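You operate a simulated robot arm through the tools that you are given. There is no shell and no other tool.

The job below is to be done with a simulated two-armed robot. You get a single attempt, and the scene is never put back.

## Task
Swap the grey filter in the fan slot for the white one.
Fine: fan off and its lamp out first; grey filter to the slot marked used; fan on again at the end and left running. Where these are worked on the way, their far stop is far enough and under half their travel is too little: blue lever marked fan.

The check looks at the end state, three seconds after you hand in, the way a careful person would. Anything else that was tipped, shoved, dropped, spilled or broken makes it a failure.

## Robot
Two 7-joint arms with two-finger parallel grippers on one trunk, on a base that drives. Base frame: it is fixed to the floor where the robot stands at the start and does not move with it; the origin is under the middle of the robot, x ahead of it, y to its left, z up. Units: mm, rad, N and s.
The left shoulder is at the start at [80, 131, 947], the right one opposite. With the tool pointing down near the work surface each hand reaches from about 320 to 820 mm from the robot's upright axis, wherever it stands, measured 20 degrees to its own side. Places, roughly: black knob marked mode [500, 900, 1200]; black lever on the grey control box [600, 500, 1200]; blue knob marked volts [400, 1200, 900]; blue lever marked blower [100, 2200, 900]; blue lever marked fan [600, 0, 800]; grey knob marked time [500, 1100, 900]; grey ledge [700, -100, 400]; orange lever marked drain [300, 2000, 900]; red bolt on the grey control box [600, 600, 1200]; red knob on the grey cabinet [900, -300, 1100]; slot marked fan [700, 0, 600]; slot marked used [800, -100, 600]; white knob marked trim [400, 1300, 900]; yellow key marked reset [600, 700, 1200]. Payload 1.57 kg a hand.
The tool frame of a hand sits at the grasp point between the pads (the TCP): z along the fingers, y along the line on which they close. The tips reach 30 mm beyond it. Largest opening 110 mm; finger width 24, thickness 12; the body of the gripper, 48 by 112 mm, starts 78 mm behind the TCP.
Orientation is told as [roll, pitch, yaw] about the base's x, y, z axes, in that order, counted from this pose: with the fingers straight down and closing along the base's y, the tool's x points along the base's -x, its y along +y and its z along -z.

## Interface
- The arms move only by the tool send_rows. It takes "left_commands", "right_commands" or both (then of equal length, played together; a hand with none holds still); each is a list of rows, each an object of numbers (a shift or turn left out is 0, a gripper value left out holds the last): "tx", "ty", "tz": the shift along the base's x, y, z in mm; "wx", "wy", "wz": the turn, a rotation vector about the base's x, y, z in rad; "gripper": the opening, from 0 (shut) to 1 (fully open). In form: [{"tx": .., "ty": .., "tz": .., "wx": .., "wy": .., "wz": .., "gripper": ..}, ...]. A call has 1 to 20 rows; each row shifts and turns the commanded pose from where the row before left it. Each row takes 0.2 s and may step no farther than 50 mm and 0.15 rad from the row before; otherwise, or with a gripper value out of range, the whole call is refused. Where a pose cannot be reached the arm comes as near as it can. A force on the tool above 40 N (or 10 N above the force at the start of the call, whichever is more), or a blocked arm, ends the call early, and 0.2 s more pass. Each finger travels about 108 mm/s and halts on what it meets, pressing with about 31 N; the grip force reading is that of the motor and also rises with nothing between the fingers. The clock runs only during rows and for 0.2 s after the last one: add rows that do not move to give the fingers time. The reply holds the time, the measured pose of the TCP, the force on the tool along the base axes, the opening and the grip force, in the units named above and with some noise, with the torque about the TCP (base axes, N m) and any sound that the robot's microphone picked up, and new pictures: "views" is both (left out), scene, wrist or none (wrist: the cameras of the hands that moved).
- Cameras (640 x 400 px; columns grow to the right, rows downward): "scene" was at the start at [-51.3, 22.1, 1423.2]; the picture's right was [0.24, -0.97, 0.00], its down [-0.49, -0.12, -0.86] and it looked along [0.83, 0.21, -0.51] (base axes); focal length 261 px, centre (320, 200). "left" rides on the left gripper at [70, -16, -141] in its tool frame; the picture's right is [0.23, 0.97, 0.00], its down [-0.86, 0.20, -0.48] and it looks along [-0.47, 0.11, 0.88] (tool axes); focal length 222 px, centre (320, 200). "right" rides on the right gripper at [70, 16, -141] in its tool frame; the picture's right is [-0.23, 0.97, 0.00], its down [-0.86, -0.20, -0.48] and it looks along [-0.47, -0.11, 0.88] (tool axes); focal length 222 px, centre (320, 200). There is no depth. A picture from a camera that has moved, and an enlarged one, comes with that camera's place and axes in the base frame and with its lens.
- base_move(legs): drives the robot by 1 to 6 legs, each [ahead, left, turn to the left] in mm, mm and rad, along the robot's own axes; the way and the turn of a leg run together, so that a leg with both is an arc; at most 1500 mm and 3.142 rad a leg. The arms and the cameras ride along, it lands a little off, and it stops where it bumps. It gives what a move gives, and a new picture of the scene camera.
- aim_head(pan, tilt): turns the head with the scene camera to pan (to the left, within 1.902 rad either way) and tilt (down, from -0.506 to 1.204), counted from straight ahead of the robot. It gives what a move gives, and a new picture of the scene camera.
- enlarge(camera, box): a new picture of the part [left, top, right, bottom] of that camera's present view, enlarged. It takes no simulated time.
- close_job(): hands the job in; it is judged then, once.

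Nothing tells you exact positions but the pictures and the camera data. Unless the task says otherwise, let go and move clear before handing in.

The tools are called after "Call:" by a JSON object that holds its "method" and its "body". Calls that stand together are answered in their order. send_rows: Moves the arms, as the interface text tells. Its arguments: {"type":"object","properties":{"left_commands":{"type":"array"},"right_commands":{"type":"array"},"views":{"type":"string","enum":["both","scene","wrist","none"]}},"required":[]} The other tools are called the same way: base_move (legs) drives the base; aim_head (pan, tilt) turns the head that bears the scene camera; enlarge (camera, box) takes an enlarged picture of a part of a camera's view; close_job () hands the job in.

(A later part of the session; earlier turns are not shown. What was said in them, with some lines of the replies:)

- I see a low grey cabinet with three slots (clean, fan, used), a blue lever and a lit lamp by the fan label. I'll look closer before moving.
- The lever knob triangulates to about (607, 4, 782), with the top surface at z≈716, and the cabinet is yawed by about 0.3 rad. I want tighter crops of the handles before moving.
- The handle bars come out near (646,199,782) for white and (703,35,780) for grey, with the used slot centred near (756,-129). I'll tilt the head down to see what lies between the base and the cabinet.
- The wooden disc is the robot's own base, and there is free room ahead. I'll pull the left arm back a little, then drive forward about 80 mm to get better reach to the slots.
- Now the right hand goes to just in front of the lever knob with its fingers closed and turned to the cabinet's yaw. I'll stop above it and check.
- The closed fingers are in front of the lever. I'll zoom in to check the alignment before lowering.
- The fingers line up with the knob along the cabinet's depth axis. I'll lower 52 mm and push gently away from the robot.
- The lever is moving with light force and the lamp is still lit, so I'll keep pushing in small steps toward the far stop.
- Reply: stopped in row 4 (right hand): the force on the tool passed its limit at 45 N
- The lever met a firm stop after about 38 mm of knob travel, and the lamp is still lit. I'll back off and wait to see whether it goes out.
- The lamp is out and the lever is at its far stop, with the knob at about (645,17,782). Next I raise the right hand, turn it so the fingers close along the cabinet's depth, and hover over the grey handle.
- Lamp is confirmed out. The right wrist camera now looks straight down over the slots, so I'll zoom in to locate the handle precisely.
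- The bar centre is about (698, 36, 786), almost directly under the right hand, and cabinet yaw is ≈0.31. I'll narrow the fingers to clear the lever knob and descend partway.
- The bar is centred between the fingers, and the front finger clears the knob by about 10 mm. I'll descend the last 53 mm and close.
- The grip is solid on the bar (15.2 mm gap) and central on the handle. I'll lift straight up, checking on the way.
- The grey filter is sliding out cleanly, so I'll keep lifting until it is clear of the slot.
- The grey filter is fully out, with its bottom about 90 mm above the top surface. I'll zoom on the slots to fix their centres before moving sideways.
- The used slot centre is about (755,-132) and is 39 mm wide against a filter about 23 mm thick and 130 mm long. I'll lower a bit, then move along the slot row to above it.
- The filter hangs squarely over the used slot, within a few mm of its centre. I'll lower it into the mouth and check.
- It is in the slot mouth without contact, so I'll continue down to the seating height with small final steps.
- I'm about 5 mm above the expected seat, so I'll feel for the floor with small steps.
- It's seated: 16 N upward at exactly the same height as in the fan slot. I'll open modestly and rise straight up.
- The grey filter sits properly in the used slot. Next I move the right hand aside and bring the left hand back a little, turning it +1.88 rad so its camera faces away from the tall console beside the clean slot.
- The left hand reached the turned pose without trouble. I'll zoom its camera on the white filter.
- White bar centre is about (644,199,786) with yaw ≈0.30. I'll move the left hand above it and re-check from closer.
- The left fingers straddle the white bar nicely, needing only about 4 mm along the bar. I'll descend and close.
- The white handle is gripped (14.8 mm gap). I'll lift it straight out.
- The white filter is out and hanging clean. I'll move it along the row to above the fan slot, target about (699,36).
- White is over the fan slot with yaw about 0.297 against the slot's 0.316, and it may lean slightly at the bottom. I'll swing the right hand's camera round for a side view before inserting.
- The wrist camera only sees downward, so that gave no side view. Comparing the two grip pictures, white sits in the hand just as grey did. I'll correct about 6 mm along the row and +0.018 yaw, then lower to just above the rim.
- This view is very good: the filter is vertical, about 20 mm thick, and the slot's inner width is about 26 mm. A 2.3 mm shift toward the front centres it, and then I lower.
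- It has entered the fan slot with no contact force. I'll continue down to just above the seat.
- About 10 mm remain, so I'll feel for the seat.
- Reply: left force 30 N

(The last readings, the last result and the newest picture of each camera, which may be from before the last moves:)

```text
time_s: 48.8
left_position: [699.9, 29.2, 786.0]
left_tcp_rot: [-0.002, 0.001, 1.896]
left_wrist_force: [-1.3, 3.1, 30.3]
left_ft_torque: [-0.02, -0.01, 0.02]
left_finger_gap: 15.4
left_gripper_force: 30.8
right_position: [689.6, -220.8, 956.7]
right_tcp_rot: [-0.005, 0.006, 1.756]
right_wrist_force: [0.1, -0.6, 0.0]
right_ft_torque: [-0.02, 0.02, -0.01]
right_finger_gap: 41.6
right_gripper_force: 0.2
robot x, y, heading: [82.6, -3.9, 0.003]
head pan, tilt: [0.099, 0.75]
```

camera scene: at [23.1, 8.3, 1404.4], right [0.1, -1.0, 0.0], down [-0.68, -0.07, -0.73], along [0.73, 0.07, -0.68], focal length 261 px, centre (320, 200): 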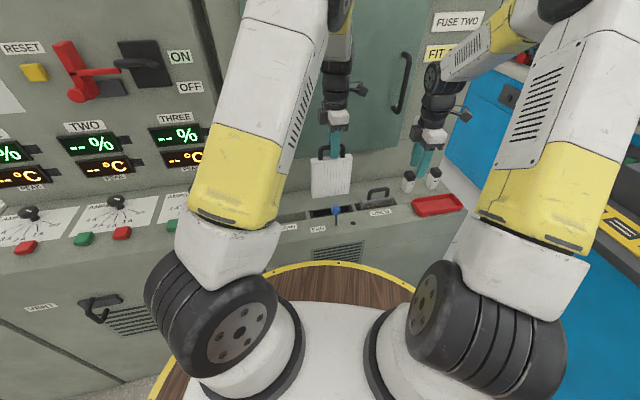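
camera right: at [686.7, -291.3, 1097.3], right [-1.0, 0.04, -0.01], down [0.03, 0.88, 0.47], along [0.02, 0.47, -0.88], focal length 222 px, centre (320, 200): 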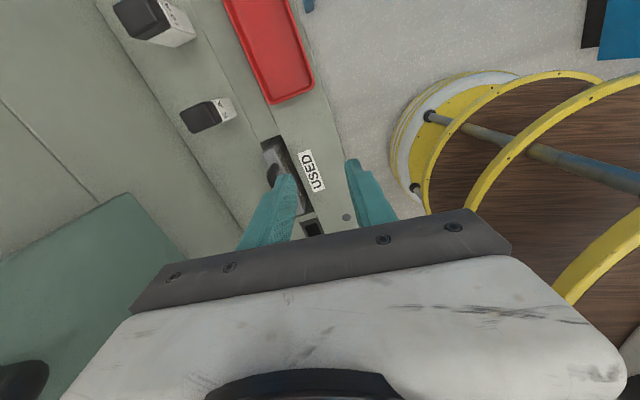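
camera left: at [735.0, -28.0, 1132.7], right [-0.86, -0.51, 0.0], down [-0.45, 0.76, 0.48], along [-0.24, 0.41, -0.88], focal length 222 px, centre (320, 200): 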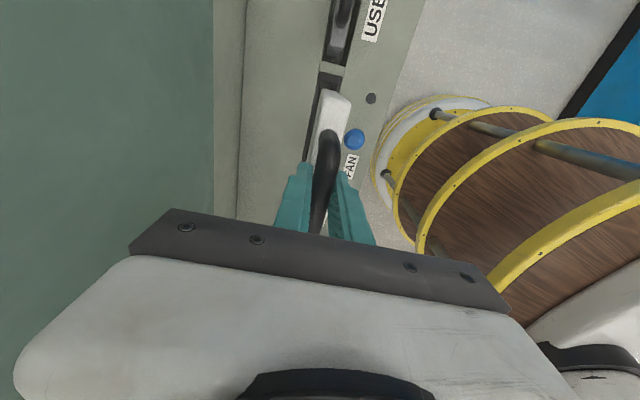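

It's seated: firm contact at exactly the expected 786 mm. I'll release with a modest opening that stays clear of the lever, and rise.

Call:
{"method": "send_rows", "body": {"left_commands": [{"tz": 1.5}, {"gripper": 0.34}, {}, {}, {"tz": 15}, {"tz": 25}, {"tz": 40}, {"tz": 40}, {"tz": 40}, {}], "views": "wrist"}}

Call:
{"method": "enlarge", "body": {"camera": "scene", "box": [270, 140, 430, 240]}}

Call:
{"method": "enlarge", "body": {"camera": "left", "box": [240, 0, 400, 180]}}

```text
time_s: 51.0
left_position: [699.0, 28.8, 946.2]
left_tcp_rot: [0.0, -0.001, 1.896]
left_wrist_force: [-1.1, -0.3, -0.2]
left_ft_torque: [-0.04, 0.04, 0.0]
left_finger_gap: 37.4
left_gripper_force: 0.0
right_position: [690.6, -219.7, 955.6]
right_tcp_rot: [-0.006, 0.007, 1.758]
right_wrist_force: [-0.7, 0.0, 0.1]
right_ft_torque: [0.02, 0.03, 0.01]
right_finger_gap: 41.9
right_gripper_force: 0.1
robot x, y, heading: [78.2, -0.3, 0.003]
head pan, tilt: [0.099, 0.75]
camera left: at [736.4, -32.5, 1087.3], right [-0.85, -0.53, 0.0], down [-0.46, 0.75, 0.48], along [-0.25, 0.41, -0.88], focal length 222 px, centre (320, 200)
```

left: 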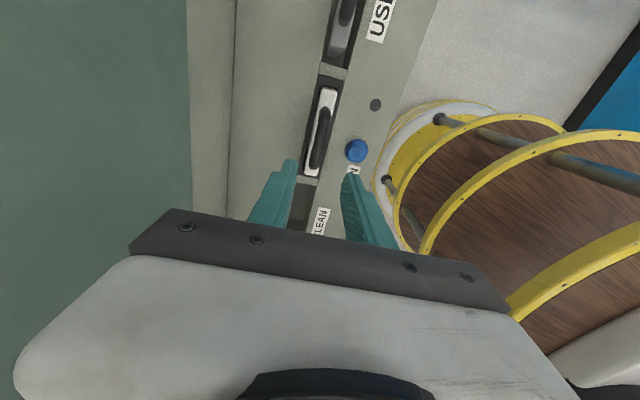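

```text
4.00 times, centred on (350, 190) of scene
camera zoom: at [23.2, 8.3, 1404.4], right [0.1, -1.0, 0.0], down [-0.68, -0.07, -0.73], along [0.73, 0.07, -0.68], focal length 1045 px, centre (200, 240)
```

zoom: 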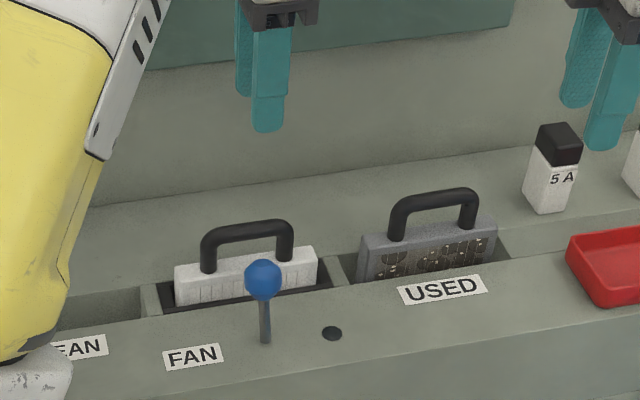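

```text
2.22 times, centred on (320, 90) of left
camera zoom: at [736.4, -32.5, 1087.3], right [-0.85, -0.53, 0.0], down [-0.46, 0.75, 0.48], along [-0.25, 0.41, -0.88], focal length 494 px, centre (320, 444)
```

zoom: 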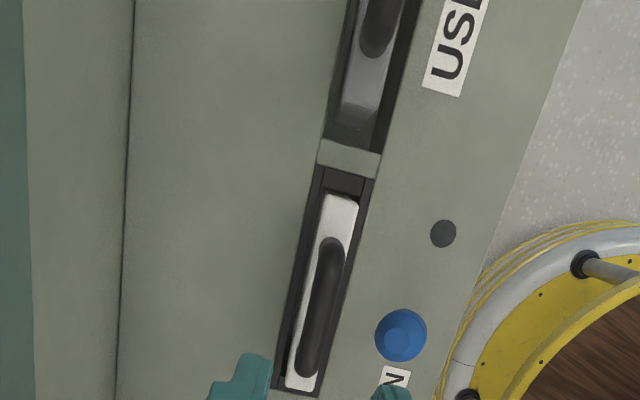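

Both filters are seated where they belong. Now the left hand retreats and the right hand turns to yaw 0.31 above the lever, to take the knob from its two sides and pull it back toward the robot.

Call:
{"method": "send_rows", "body": {"left_commands": [{"tx": -20, "ty": 25, "tz": 20}, {"tx": -28, "ty": 34, "tz": 15}, {"tx": -28, "ty": 34, "tz": 15}, {"tx": -28, "ty": 34, "tz": 15}, {"tx": -28, "ty": 34, "tz": 15}, {"tx": -28, "ty": 10}, {}, {}, {}, {}, {}, {}, {}, {}], "right_commands": [{"wz": -0.145, "gripper": 0.5}, {"wz": -0.145}, {"wz": -0.145}, {"wz": -0.145}, {"wz": -0.145}, {"wz": -0.145, "tx": -6, "ty": 30}, {"wz": -0.145, "tx": -6, "ty": 30}, {"wz": -0.145, "tx": -6, "ty": 30}, {"wz": -0.145, "tx": -6, "ty": 30}, {"wz": -0.143, "tx": -6, "ty": 30}, {"tx": -5, "ty": 30}, {"tx": -5, "ty": 30}, {"tx": -5, "ty": 27}, {}], "views": "both"}}

Call:
{"method": "enlarge", "body": {"camera": "right", "box": [220, 80, 420, 240]}}

Call:
{"method": "enlarge", "body": {"camera": "scene", "box": [270, 140, 430, 240]}}

```text
time_s: 54.0
left_position: [537.7, 200.1, 1026.7]
left_tcp_rot: [0.0, 0.0, 1.896]
left_wrist_force: [-0.6, 0.2, -1.0]
left_ft_torque: [0.0, -0.03, -0.01]
left_finger_gap: 37.5
left_gripper_force: 0.1
right_position: [645.4, 16.6, 956.7]
right_tcp_rot: [-0.006, 0.006, 0.31]
right_wrist_force: [-1.1, 0.1, 0.4]
right_ft_torque: [0.01, 0.0, 0.01]
right_finger_gap: 55.0
right_gripper_force: 0.1
robot x, y, heading: [80.7, -3.2, -0.001]
head pan, tilt: [0.099, 0.75]
camera scene: at [23.1, 8.3, 1404.4], right [0.1, -1.0, 0.0], down [-0.68, -0.07, -0.73], along [0.73, 0.07, -0.68], focal length 261 px, centre (320, 200)
camera right: at [574.4, 11.8, 1096.6], right [-0.08, 1.0, -0.01], down [0.88, 0.07, 0.47], along [0.47, 0.03, -0.88], focal length 222 px, centre (320, 200)
camera left: at [576.1, 138.2, 1166.9], right [-0.85, -0.53, 0.0], down [-0.46, 0.75, 0.48], along [-0.25, 0.41, -0.88], focal length 222 px, centre (320, 200)
```

scene: 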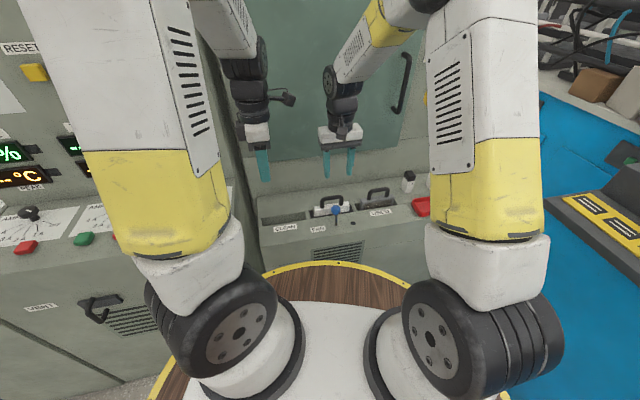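
right: 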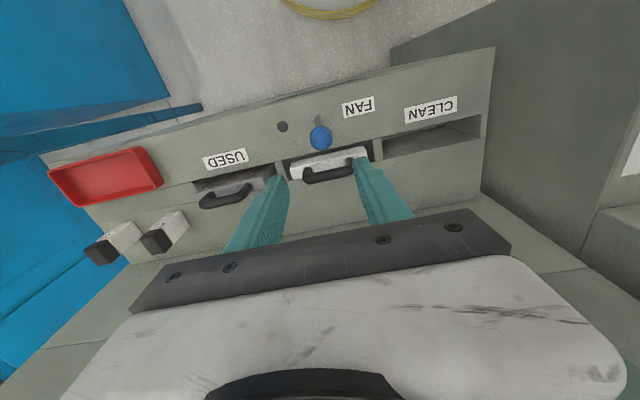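
left: 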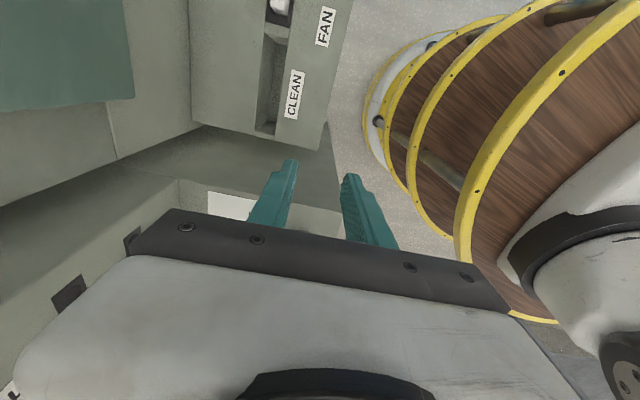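

```text
2.50 times, centred on (320, 160) of right
camera zoom: at [574.4, 11.8, 1096.6], right [-0.08, 1.0, -0.01], down [0.88, 0.07, 0.47], along [0.47, 0.03, -0.88], focal length 555 px, centre (320, 300)
```

zoom: 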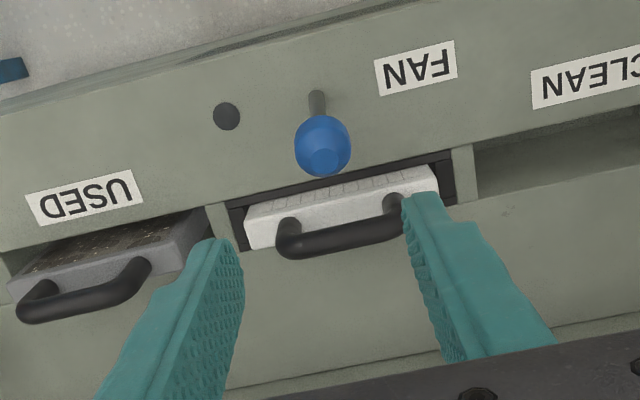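

```text
4.00 times, centred on (350, 190) of scene
camera zoom: at [23.1, 8.3, 1404.4], right [0.1, -1.0, 0.0], down [-0.68, -0.07, -0.73], along [0.73, 0.07, -0.68], focal length 1045 px, centre (200, 240)
```

zoom: 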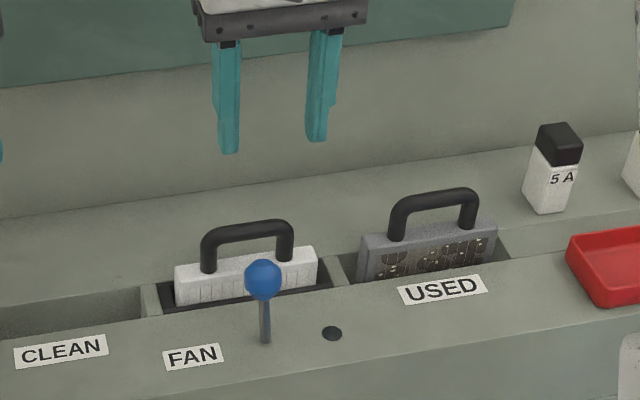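

The knob is centred between the fingers. I'll descend to knob height and close gently on it.

Call:
{"method": "send_rows", "body": {"right_commands": [{"tz": -40, "tx": 1.5, "ty": 0.5}, {"tz": -40}, {"tz": -40}, {"tz": -30}, {"tz": -23}, {}, {"gripper": 0}, {}, {}], "views": "wrist"}}

Call:
{"method": "enlarge", "body": {"camera": "scene", "box": [290, 170, 390, 240]}}

Call:
{"method": "enlarge", "body": {"camera": "right", "box": [220, 80, 420, 240]}}

```text
time_s: 56.0
left_position: [538.0, 199.1, 1024.4]
left_tcp_rot: [0.001, -0.001, 1.896]
left_wrist_force: [-0.1, 0.2, 0.1]
left_ft_torque: [0.0, -0.01, 0.02]
left_finger_gap: 37.3
left_gripper_force: 0.0
right_position: [648.5, 17.4, 781.9]
right_tcp_rot: [-0.006, 0.008, 0.309]
right_wrist_force: [3.8, -2.4, -4.5]
right_ft_torque: [0.06, -0.3, 0.04]
right_finger_gap: 30.9
right_gripper_force: 39.9
robot x, y, heading: [85.8, 1.2, -0.003]
head pan, tilt: [0.099, 0.75]
camera right: at [576.4, 12.4, 923.3], right [-0.08, 1.0, -0.01], down [0.88, 0.07, 0.47], along [0.47, 0.03, -0.88], focal length 222 px, centre (320, 200)
```

right: 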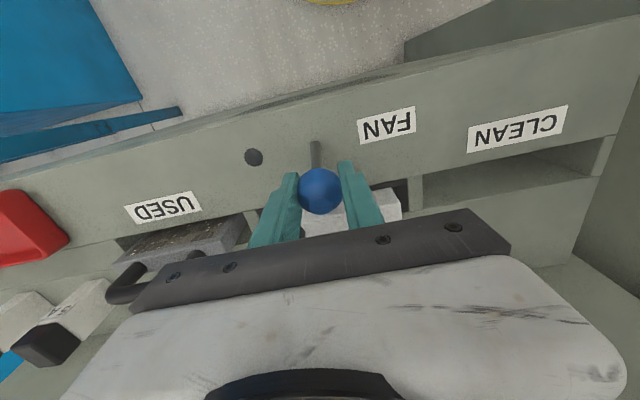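

```text
5.71 times, centred on (340, 205) of scene
camera zoom: at [23.4, 8.2, 1404.4], right [0.1, -1.0, 0.0], down [-0.68, -0.07, -0.73], along [0.73, 0.07, -0.68], focal length 1493 px, centre (206, 171)
```

zoom: 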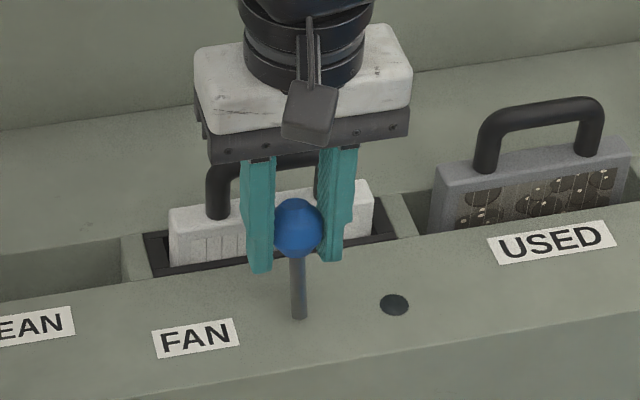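

```text
2.50 times, centred on (320, 160) of right
camera zoom: at [576.4, 12.4, 923.3], right [-0.08, 1.0, -0.01], down [0.88, 0.07, 0.47], along [0.47, 0.03, -0.88], focal length 555 px, centre (320, 300)
```

zoom: 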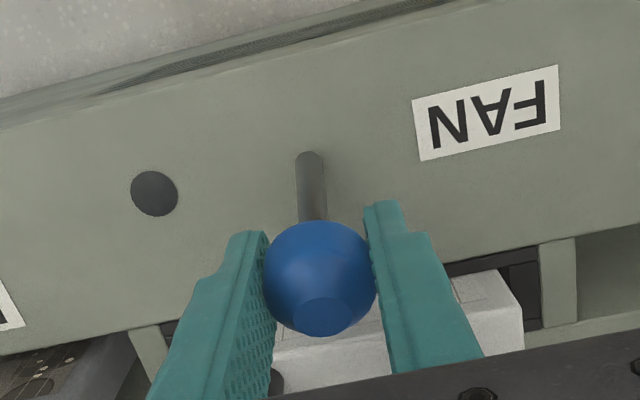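

The knob is held squarely. I'll draw it back toward the robot along its arc to the original "on" stop.

Call:
{"method": "send_rows", "body": {"right_commands": [{"tx": -4.8, "ty": -1.5, "tz": 1}, {"tx": -4.8, "ty": -1.5, "tz": 1}, {"tx": -4.8, "ty": -1.5, "tz": 0.5}, {"tx": -4.8, "ty": -1.5}, {"tx": -4.8, "ty": -1.5, "tz": -0.5}, {"tx": -4.8, "ty": -1.5, "tz": -1}, {"tx": -4.8, "ty": -1.5, "tz": -1.5}, {"tx": -3.8, "ty": -1.2, "tz": -1.5}], "views": "wrist"}}

Call:
{"method": "enlarge", "body": {"camera": "scene", "box": [290, 170, 390, 240]}}

```text
time_s: 57.8
left_position: [537.8, 198.7, 1025.3]
left_tcp_rot: [-0.001, -0.002, 1.895]
left_wrist_force: [-0.3, -1.2, 0.1]
left_ft_torque: [-0.04, 0.02, -0.01]
left_finger_gap: 37.3
left_gripper_force: 0.1
right_position: [609.4, 4.7, 781.1]
right_tcp_rot: [-0.005, 0.006, 0.31]
right_wrist_force: [15.8, -4.3, 14.2]
right_ft_torque: [0.33, -0.98, -0.06]
right_finger_gap: 30.8
right_gripper_force: 39.8
robot x, y, heading: [78.3, 3.1, -0.002]
head pan, tilt: [0.099, 0.75]
camera right: at [539.3, 0.4, 922.4], right [-0.08, 1.0, -0.01], down [0.88, 0.07, 0.47], along [0.47, 0.03, -0.88], focal length 222 px, centre (320, 200)
```

right: 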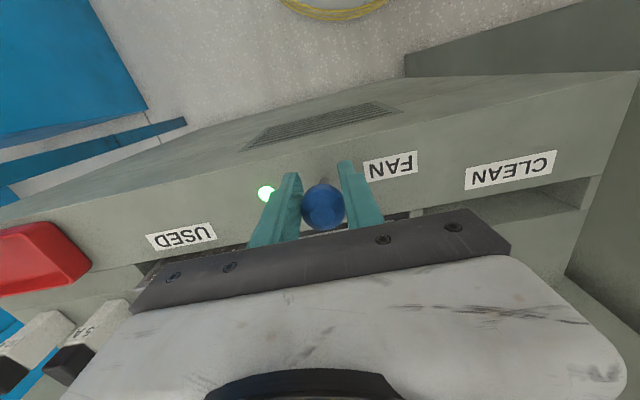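

```text
5.71 times, centred on (340, 205) of scene
camera zoom: at [23.1, 8.2, 1404.4], right [0.1, -1.0, 0.0], down [-0.68, -0.07, -0.73], along [0.73, 0.07, -0.68], focal length 1493 px, centre (206, 171)
```

zoom: 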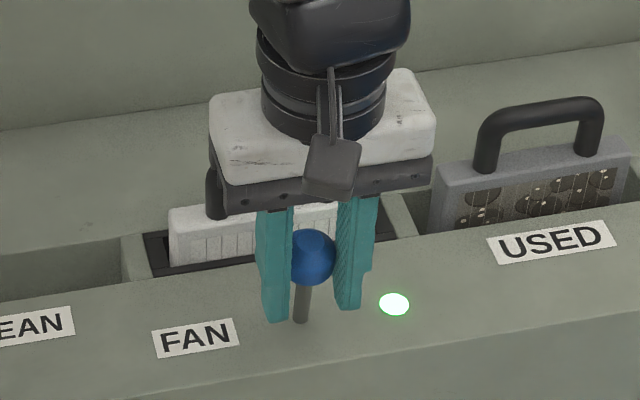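

The lamp lit green and the pull force is rising near the original position. I'll pull a couple more millimetres to be sure of the stop, then release.

Call:
{"method": "send_rows", "body": {"right_commands": [{"tx": -1.9, "ty": -0.6, "tz": -0.5}, {"tx": -1.9, "ty": -0.6, "tz": -0.5}, {}], "views": "none"}}

Call:
{"method": "enlarge", "body": {"camera": "right", "box": [220, 80, 420, 240]}}

```text
time_s: 58.6
left_position: [537.3, 200.0, 1025.0]
left_tcp_rot: [-0.002, 0.0, 1.896]
left_wrist_force: [-0.3, -0.8, -0.3]
left_ft_torque: [0.01, 0.05, -0.01]
left_finger_gap: 37.5
left_gripper_force: 0.0
right_position: [606.5, 4.2, 779.8]
right_tcp_rot: [-0.006, 0.007, 0.309]
right_wrist_force: [17.5, -4.7, 8.7]
right_ft_torque: [0.32, -1.03, -0.05]
right_finger_gap: 30.6
right_gripper_force: 40.2
robot x, y, heading: [78.8, -0.9, 0.001]
head pan, tilt: [0.099, 0.75]
```

```text
2.50 times, centred on (320, 160) of right
camera zoom: at [535.7, -0.8, 921.1], right [-0.08, 1.0, -0.01], down [0.88, 0.07, 0.47], along [0.47, 0.03, -0.88], focal length 555 px, centre (320, 300)
```

zoom: 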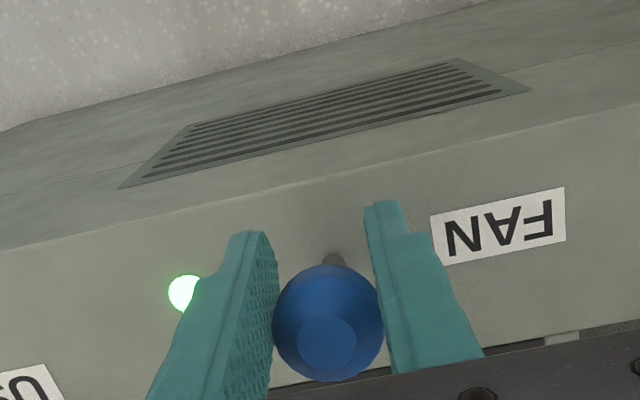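

The lamp is on, but the knob slipped in the pads and is only about three quarters of the way. I'll release, go behind it with closed fingers, and push it fully to the stop.

Call:
{"method": "send_rows", "body": {"right_commands": [{"gripper": 0.5}, {}, {"tz": 30}, {"tz": 35}, {"gripper": 0, "tx": 15, "ty": 4.8}, {"tx": 15.9, "ty": 5.1}, {"tx": 15.9, "ty": 5.1}, {}, {}], "views": "wrist"}}

Call:
{"method": "enlarge", "body": {"camera": "scene", "box": [290, 170, 390, 240]}}

Call:
{"method": "enlarge", "body": {"camera": "right", "box": [220, 80, 420, 240]}}

```text
time_s: 60.6
left_position: [539.7, 199.7, 1026.9]
left_tcp_rot: [0.0, -0.001, 1.894]
left_wrist_force: [-0.6, -0.1, 0.1]
left_ft_torque: [0.01, 0.01, -0.03]
left_finger_gap: 37.5
left_gripper_force: 0.1
right_position: [653.7, 20.3, 843.7]
right_tcp_rot: [-0.005, 0.007, 0.309]
right_wrist_force: [-0.4, -0.5, -0.1]
right_ft_torque: [0.02, 0.04, 0.02]
right_finger_gap: 0.0
right_gripper_force: 21.1
robot x, y, heading: [78.6, 0.6, -0.004]
head pan, tilt: [0.099, 0.75]
camera right: at [582.2, 14.5, 985.7], right [-0.08, 1.0, -0.01], down [0.88, 0.07, 0.47], along [0.47, 0.03, -0.88], focal length 222 px, centre (320, 200)
```

right: 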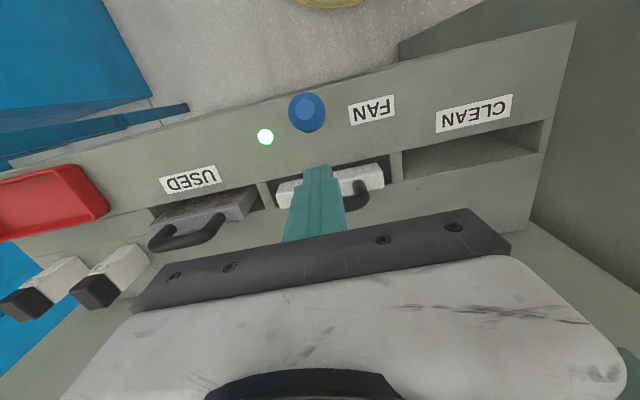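

```text
5.71 times, centred on (340, 205) of scene
camera zoom: at [23.1, 8.3, 1404.4], right [0.1, -1.0, 0.0], down [-0.68, -0.07, -0.73], along [0.73, 0.07, -0.68], focal length 1493 px, centre (206, 171)
```

zoom: 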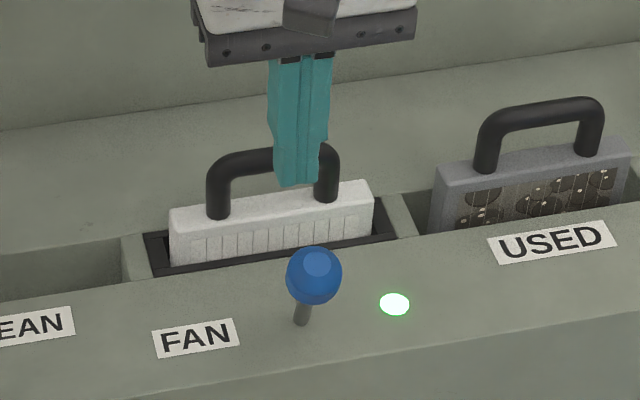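

```text
2.50 times, centred on (320, 160) of right
camera zoom: at [582.2, 14.5, 985.7], right [-0.08, 1.0, -0.01], down [0.88, 0.07, 0.47], along [0.47, 0.03, -0.88], focal length 555 px, centre (320, 300)
```

zoom: 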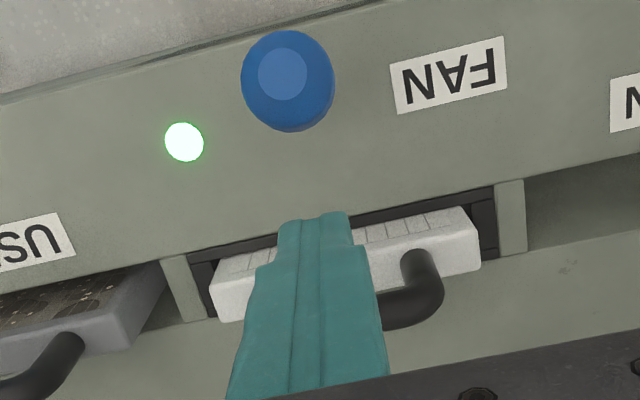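

The knob reads (608, 6, 780), exactly its original "on" position, and the lamp is lit. I'll raise the right hand, move clear, and take a final look.

Call:
{"method": "send_rows", "body": {"right_commands": [{"tz": 45}, {"tz": 45}, {"tz": 40}, {"tx": -15, "ty": -40}, {"tx": -15, "ty": -40}, {"tx": -15, "ty": -40}, {"tx": -15, "ty": -40}, {"tx": -10, "ty": -40}, {}, {}], "views": "both"}}

Call:
{"method": "enlarge", "body": {"camera": "scene", "box": [250, 150, 470, 260]}}

Call:
{"method": "enlarge", "body": {"camera": "scene", "box": [290, 180, 390, 240]}}

```text
time_s: 62.8
left_position: [538.7, 199.7, 1025.4]
left_tcp_rot: [0.0, 0.0, 1.895]
left_wrist_force: [0.0, -0.8, -0.3]
left_ft_torque: [-0.01, 0.0, -0.04]
left_finger_gap: 37.3
left_gripper_force: 0.1
right_position: [582.6, -181.1, 974.7]
right_tcp_rot: [-0.007, 0.006, 0.309]
right_wrist_force: [0.4, -0.1, 0.7]
right_ft_torque: [0.01, 0.02, -0.02]
right_finger_gap: 0.0
right_gripper_force: 21.7
robot x, y, heading: [80.5, 2.8, -0.002]
head pan, tilt: [0.099, 0.75]
camera scene: at [23.0, 8.3, 1404.4], right [0.1, -1.0, 0.0], down [-0.68, -0.07, -0.73], along [0.73, 0.07, -0.68], focal length 261 px, centre (320, 200)
camera right: at [511.0, -186.2, 1116.6], right [-0.08, 1.0, -0.01], down [0.88, 0.07, 0.47], along [0.47, 0.03, -0.88], focal length 222 px, centre (320, 200)
```

scene: 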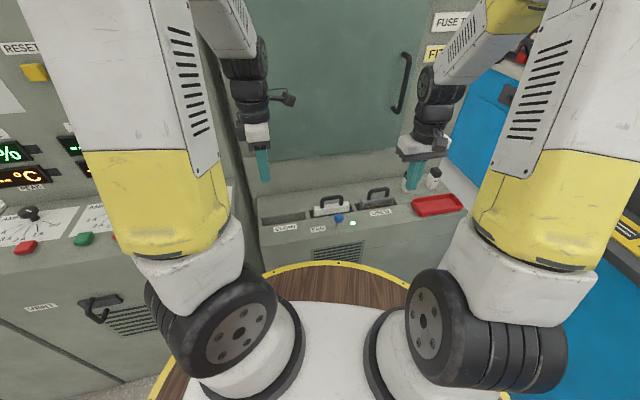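
right: 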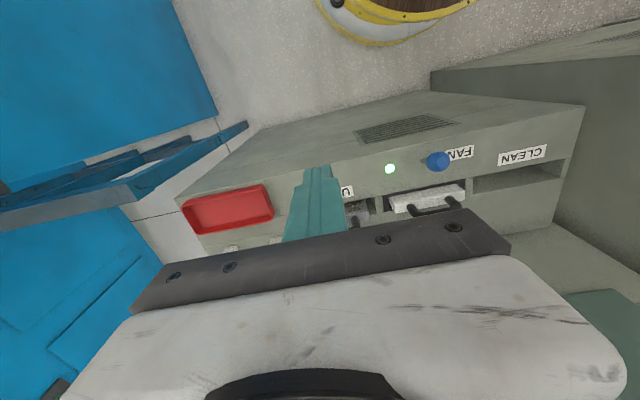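

```text
2.91 times, centred on (360, 205) of scene
camera zoom: at [23.0, 8.3, 1404.4], right [0.1, -1.0, 0.0], down [-0.68, -0.07, -0.73], along [0.73, 0.07, -0.68], focal length 760 px, centre (204, 186)
```

zoom: 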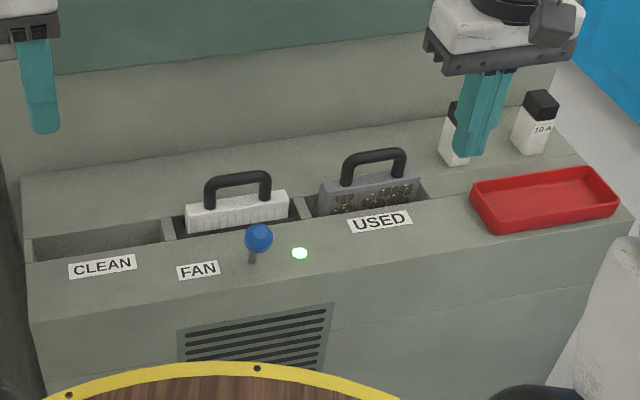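

```text
6.40 times, centred on (340, 210) of scene
camera zoom: at [23.0, 8.3, 1404.4], right [0.1, -1.0, 0.0], down [-0.68, -0.07, -0.73], along [0.73, 0.07, -0.68], focal length 1672 px, centre (192, 136)
```

zoom: 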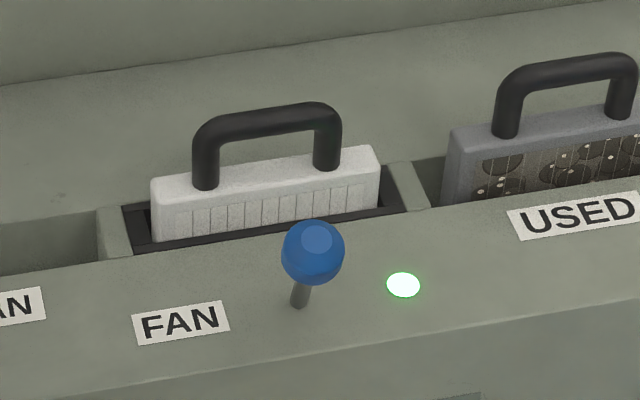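

The white filter is seated in the fan slot and the grey one in the used slot. The lever is back at its on stop with the lamp lit, nothing else was disturbed, and both hands are clear, so I'm handing in.

Call:
{"method": "close_job", "body": {}}

```text
The job is handed in.
```

The filter swap is done and handed in. In the final pictures the white filter is in the fan slot, the grey one is in the used slot, and the fan is running with its lamp lit.

- **Fan off first:** I pushed the blue lever to its far stop and saw the lamp go out before touching either filter.
- **Grey filter:** it went into the used slot and met a firm seat at the same height it had in the fan slot.
- **White filter:** it went into the fan slot without touching the sides and seated at the expected depth.
- **Fan on again:** I gripped the lever knob and pulled it back, and the knob slipped a little in the fingers. After I let go it measured within about 2 mm of its original on position, so I did not push it again.

The fuses and the red tray look untouched, and both hands were clear before I handed in.
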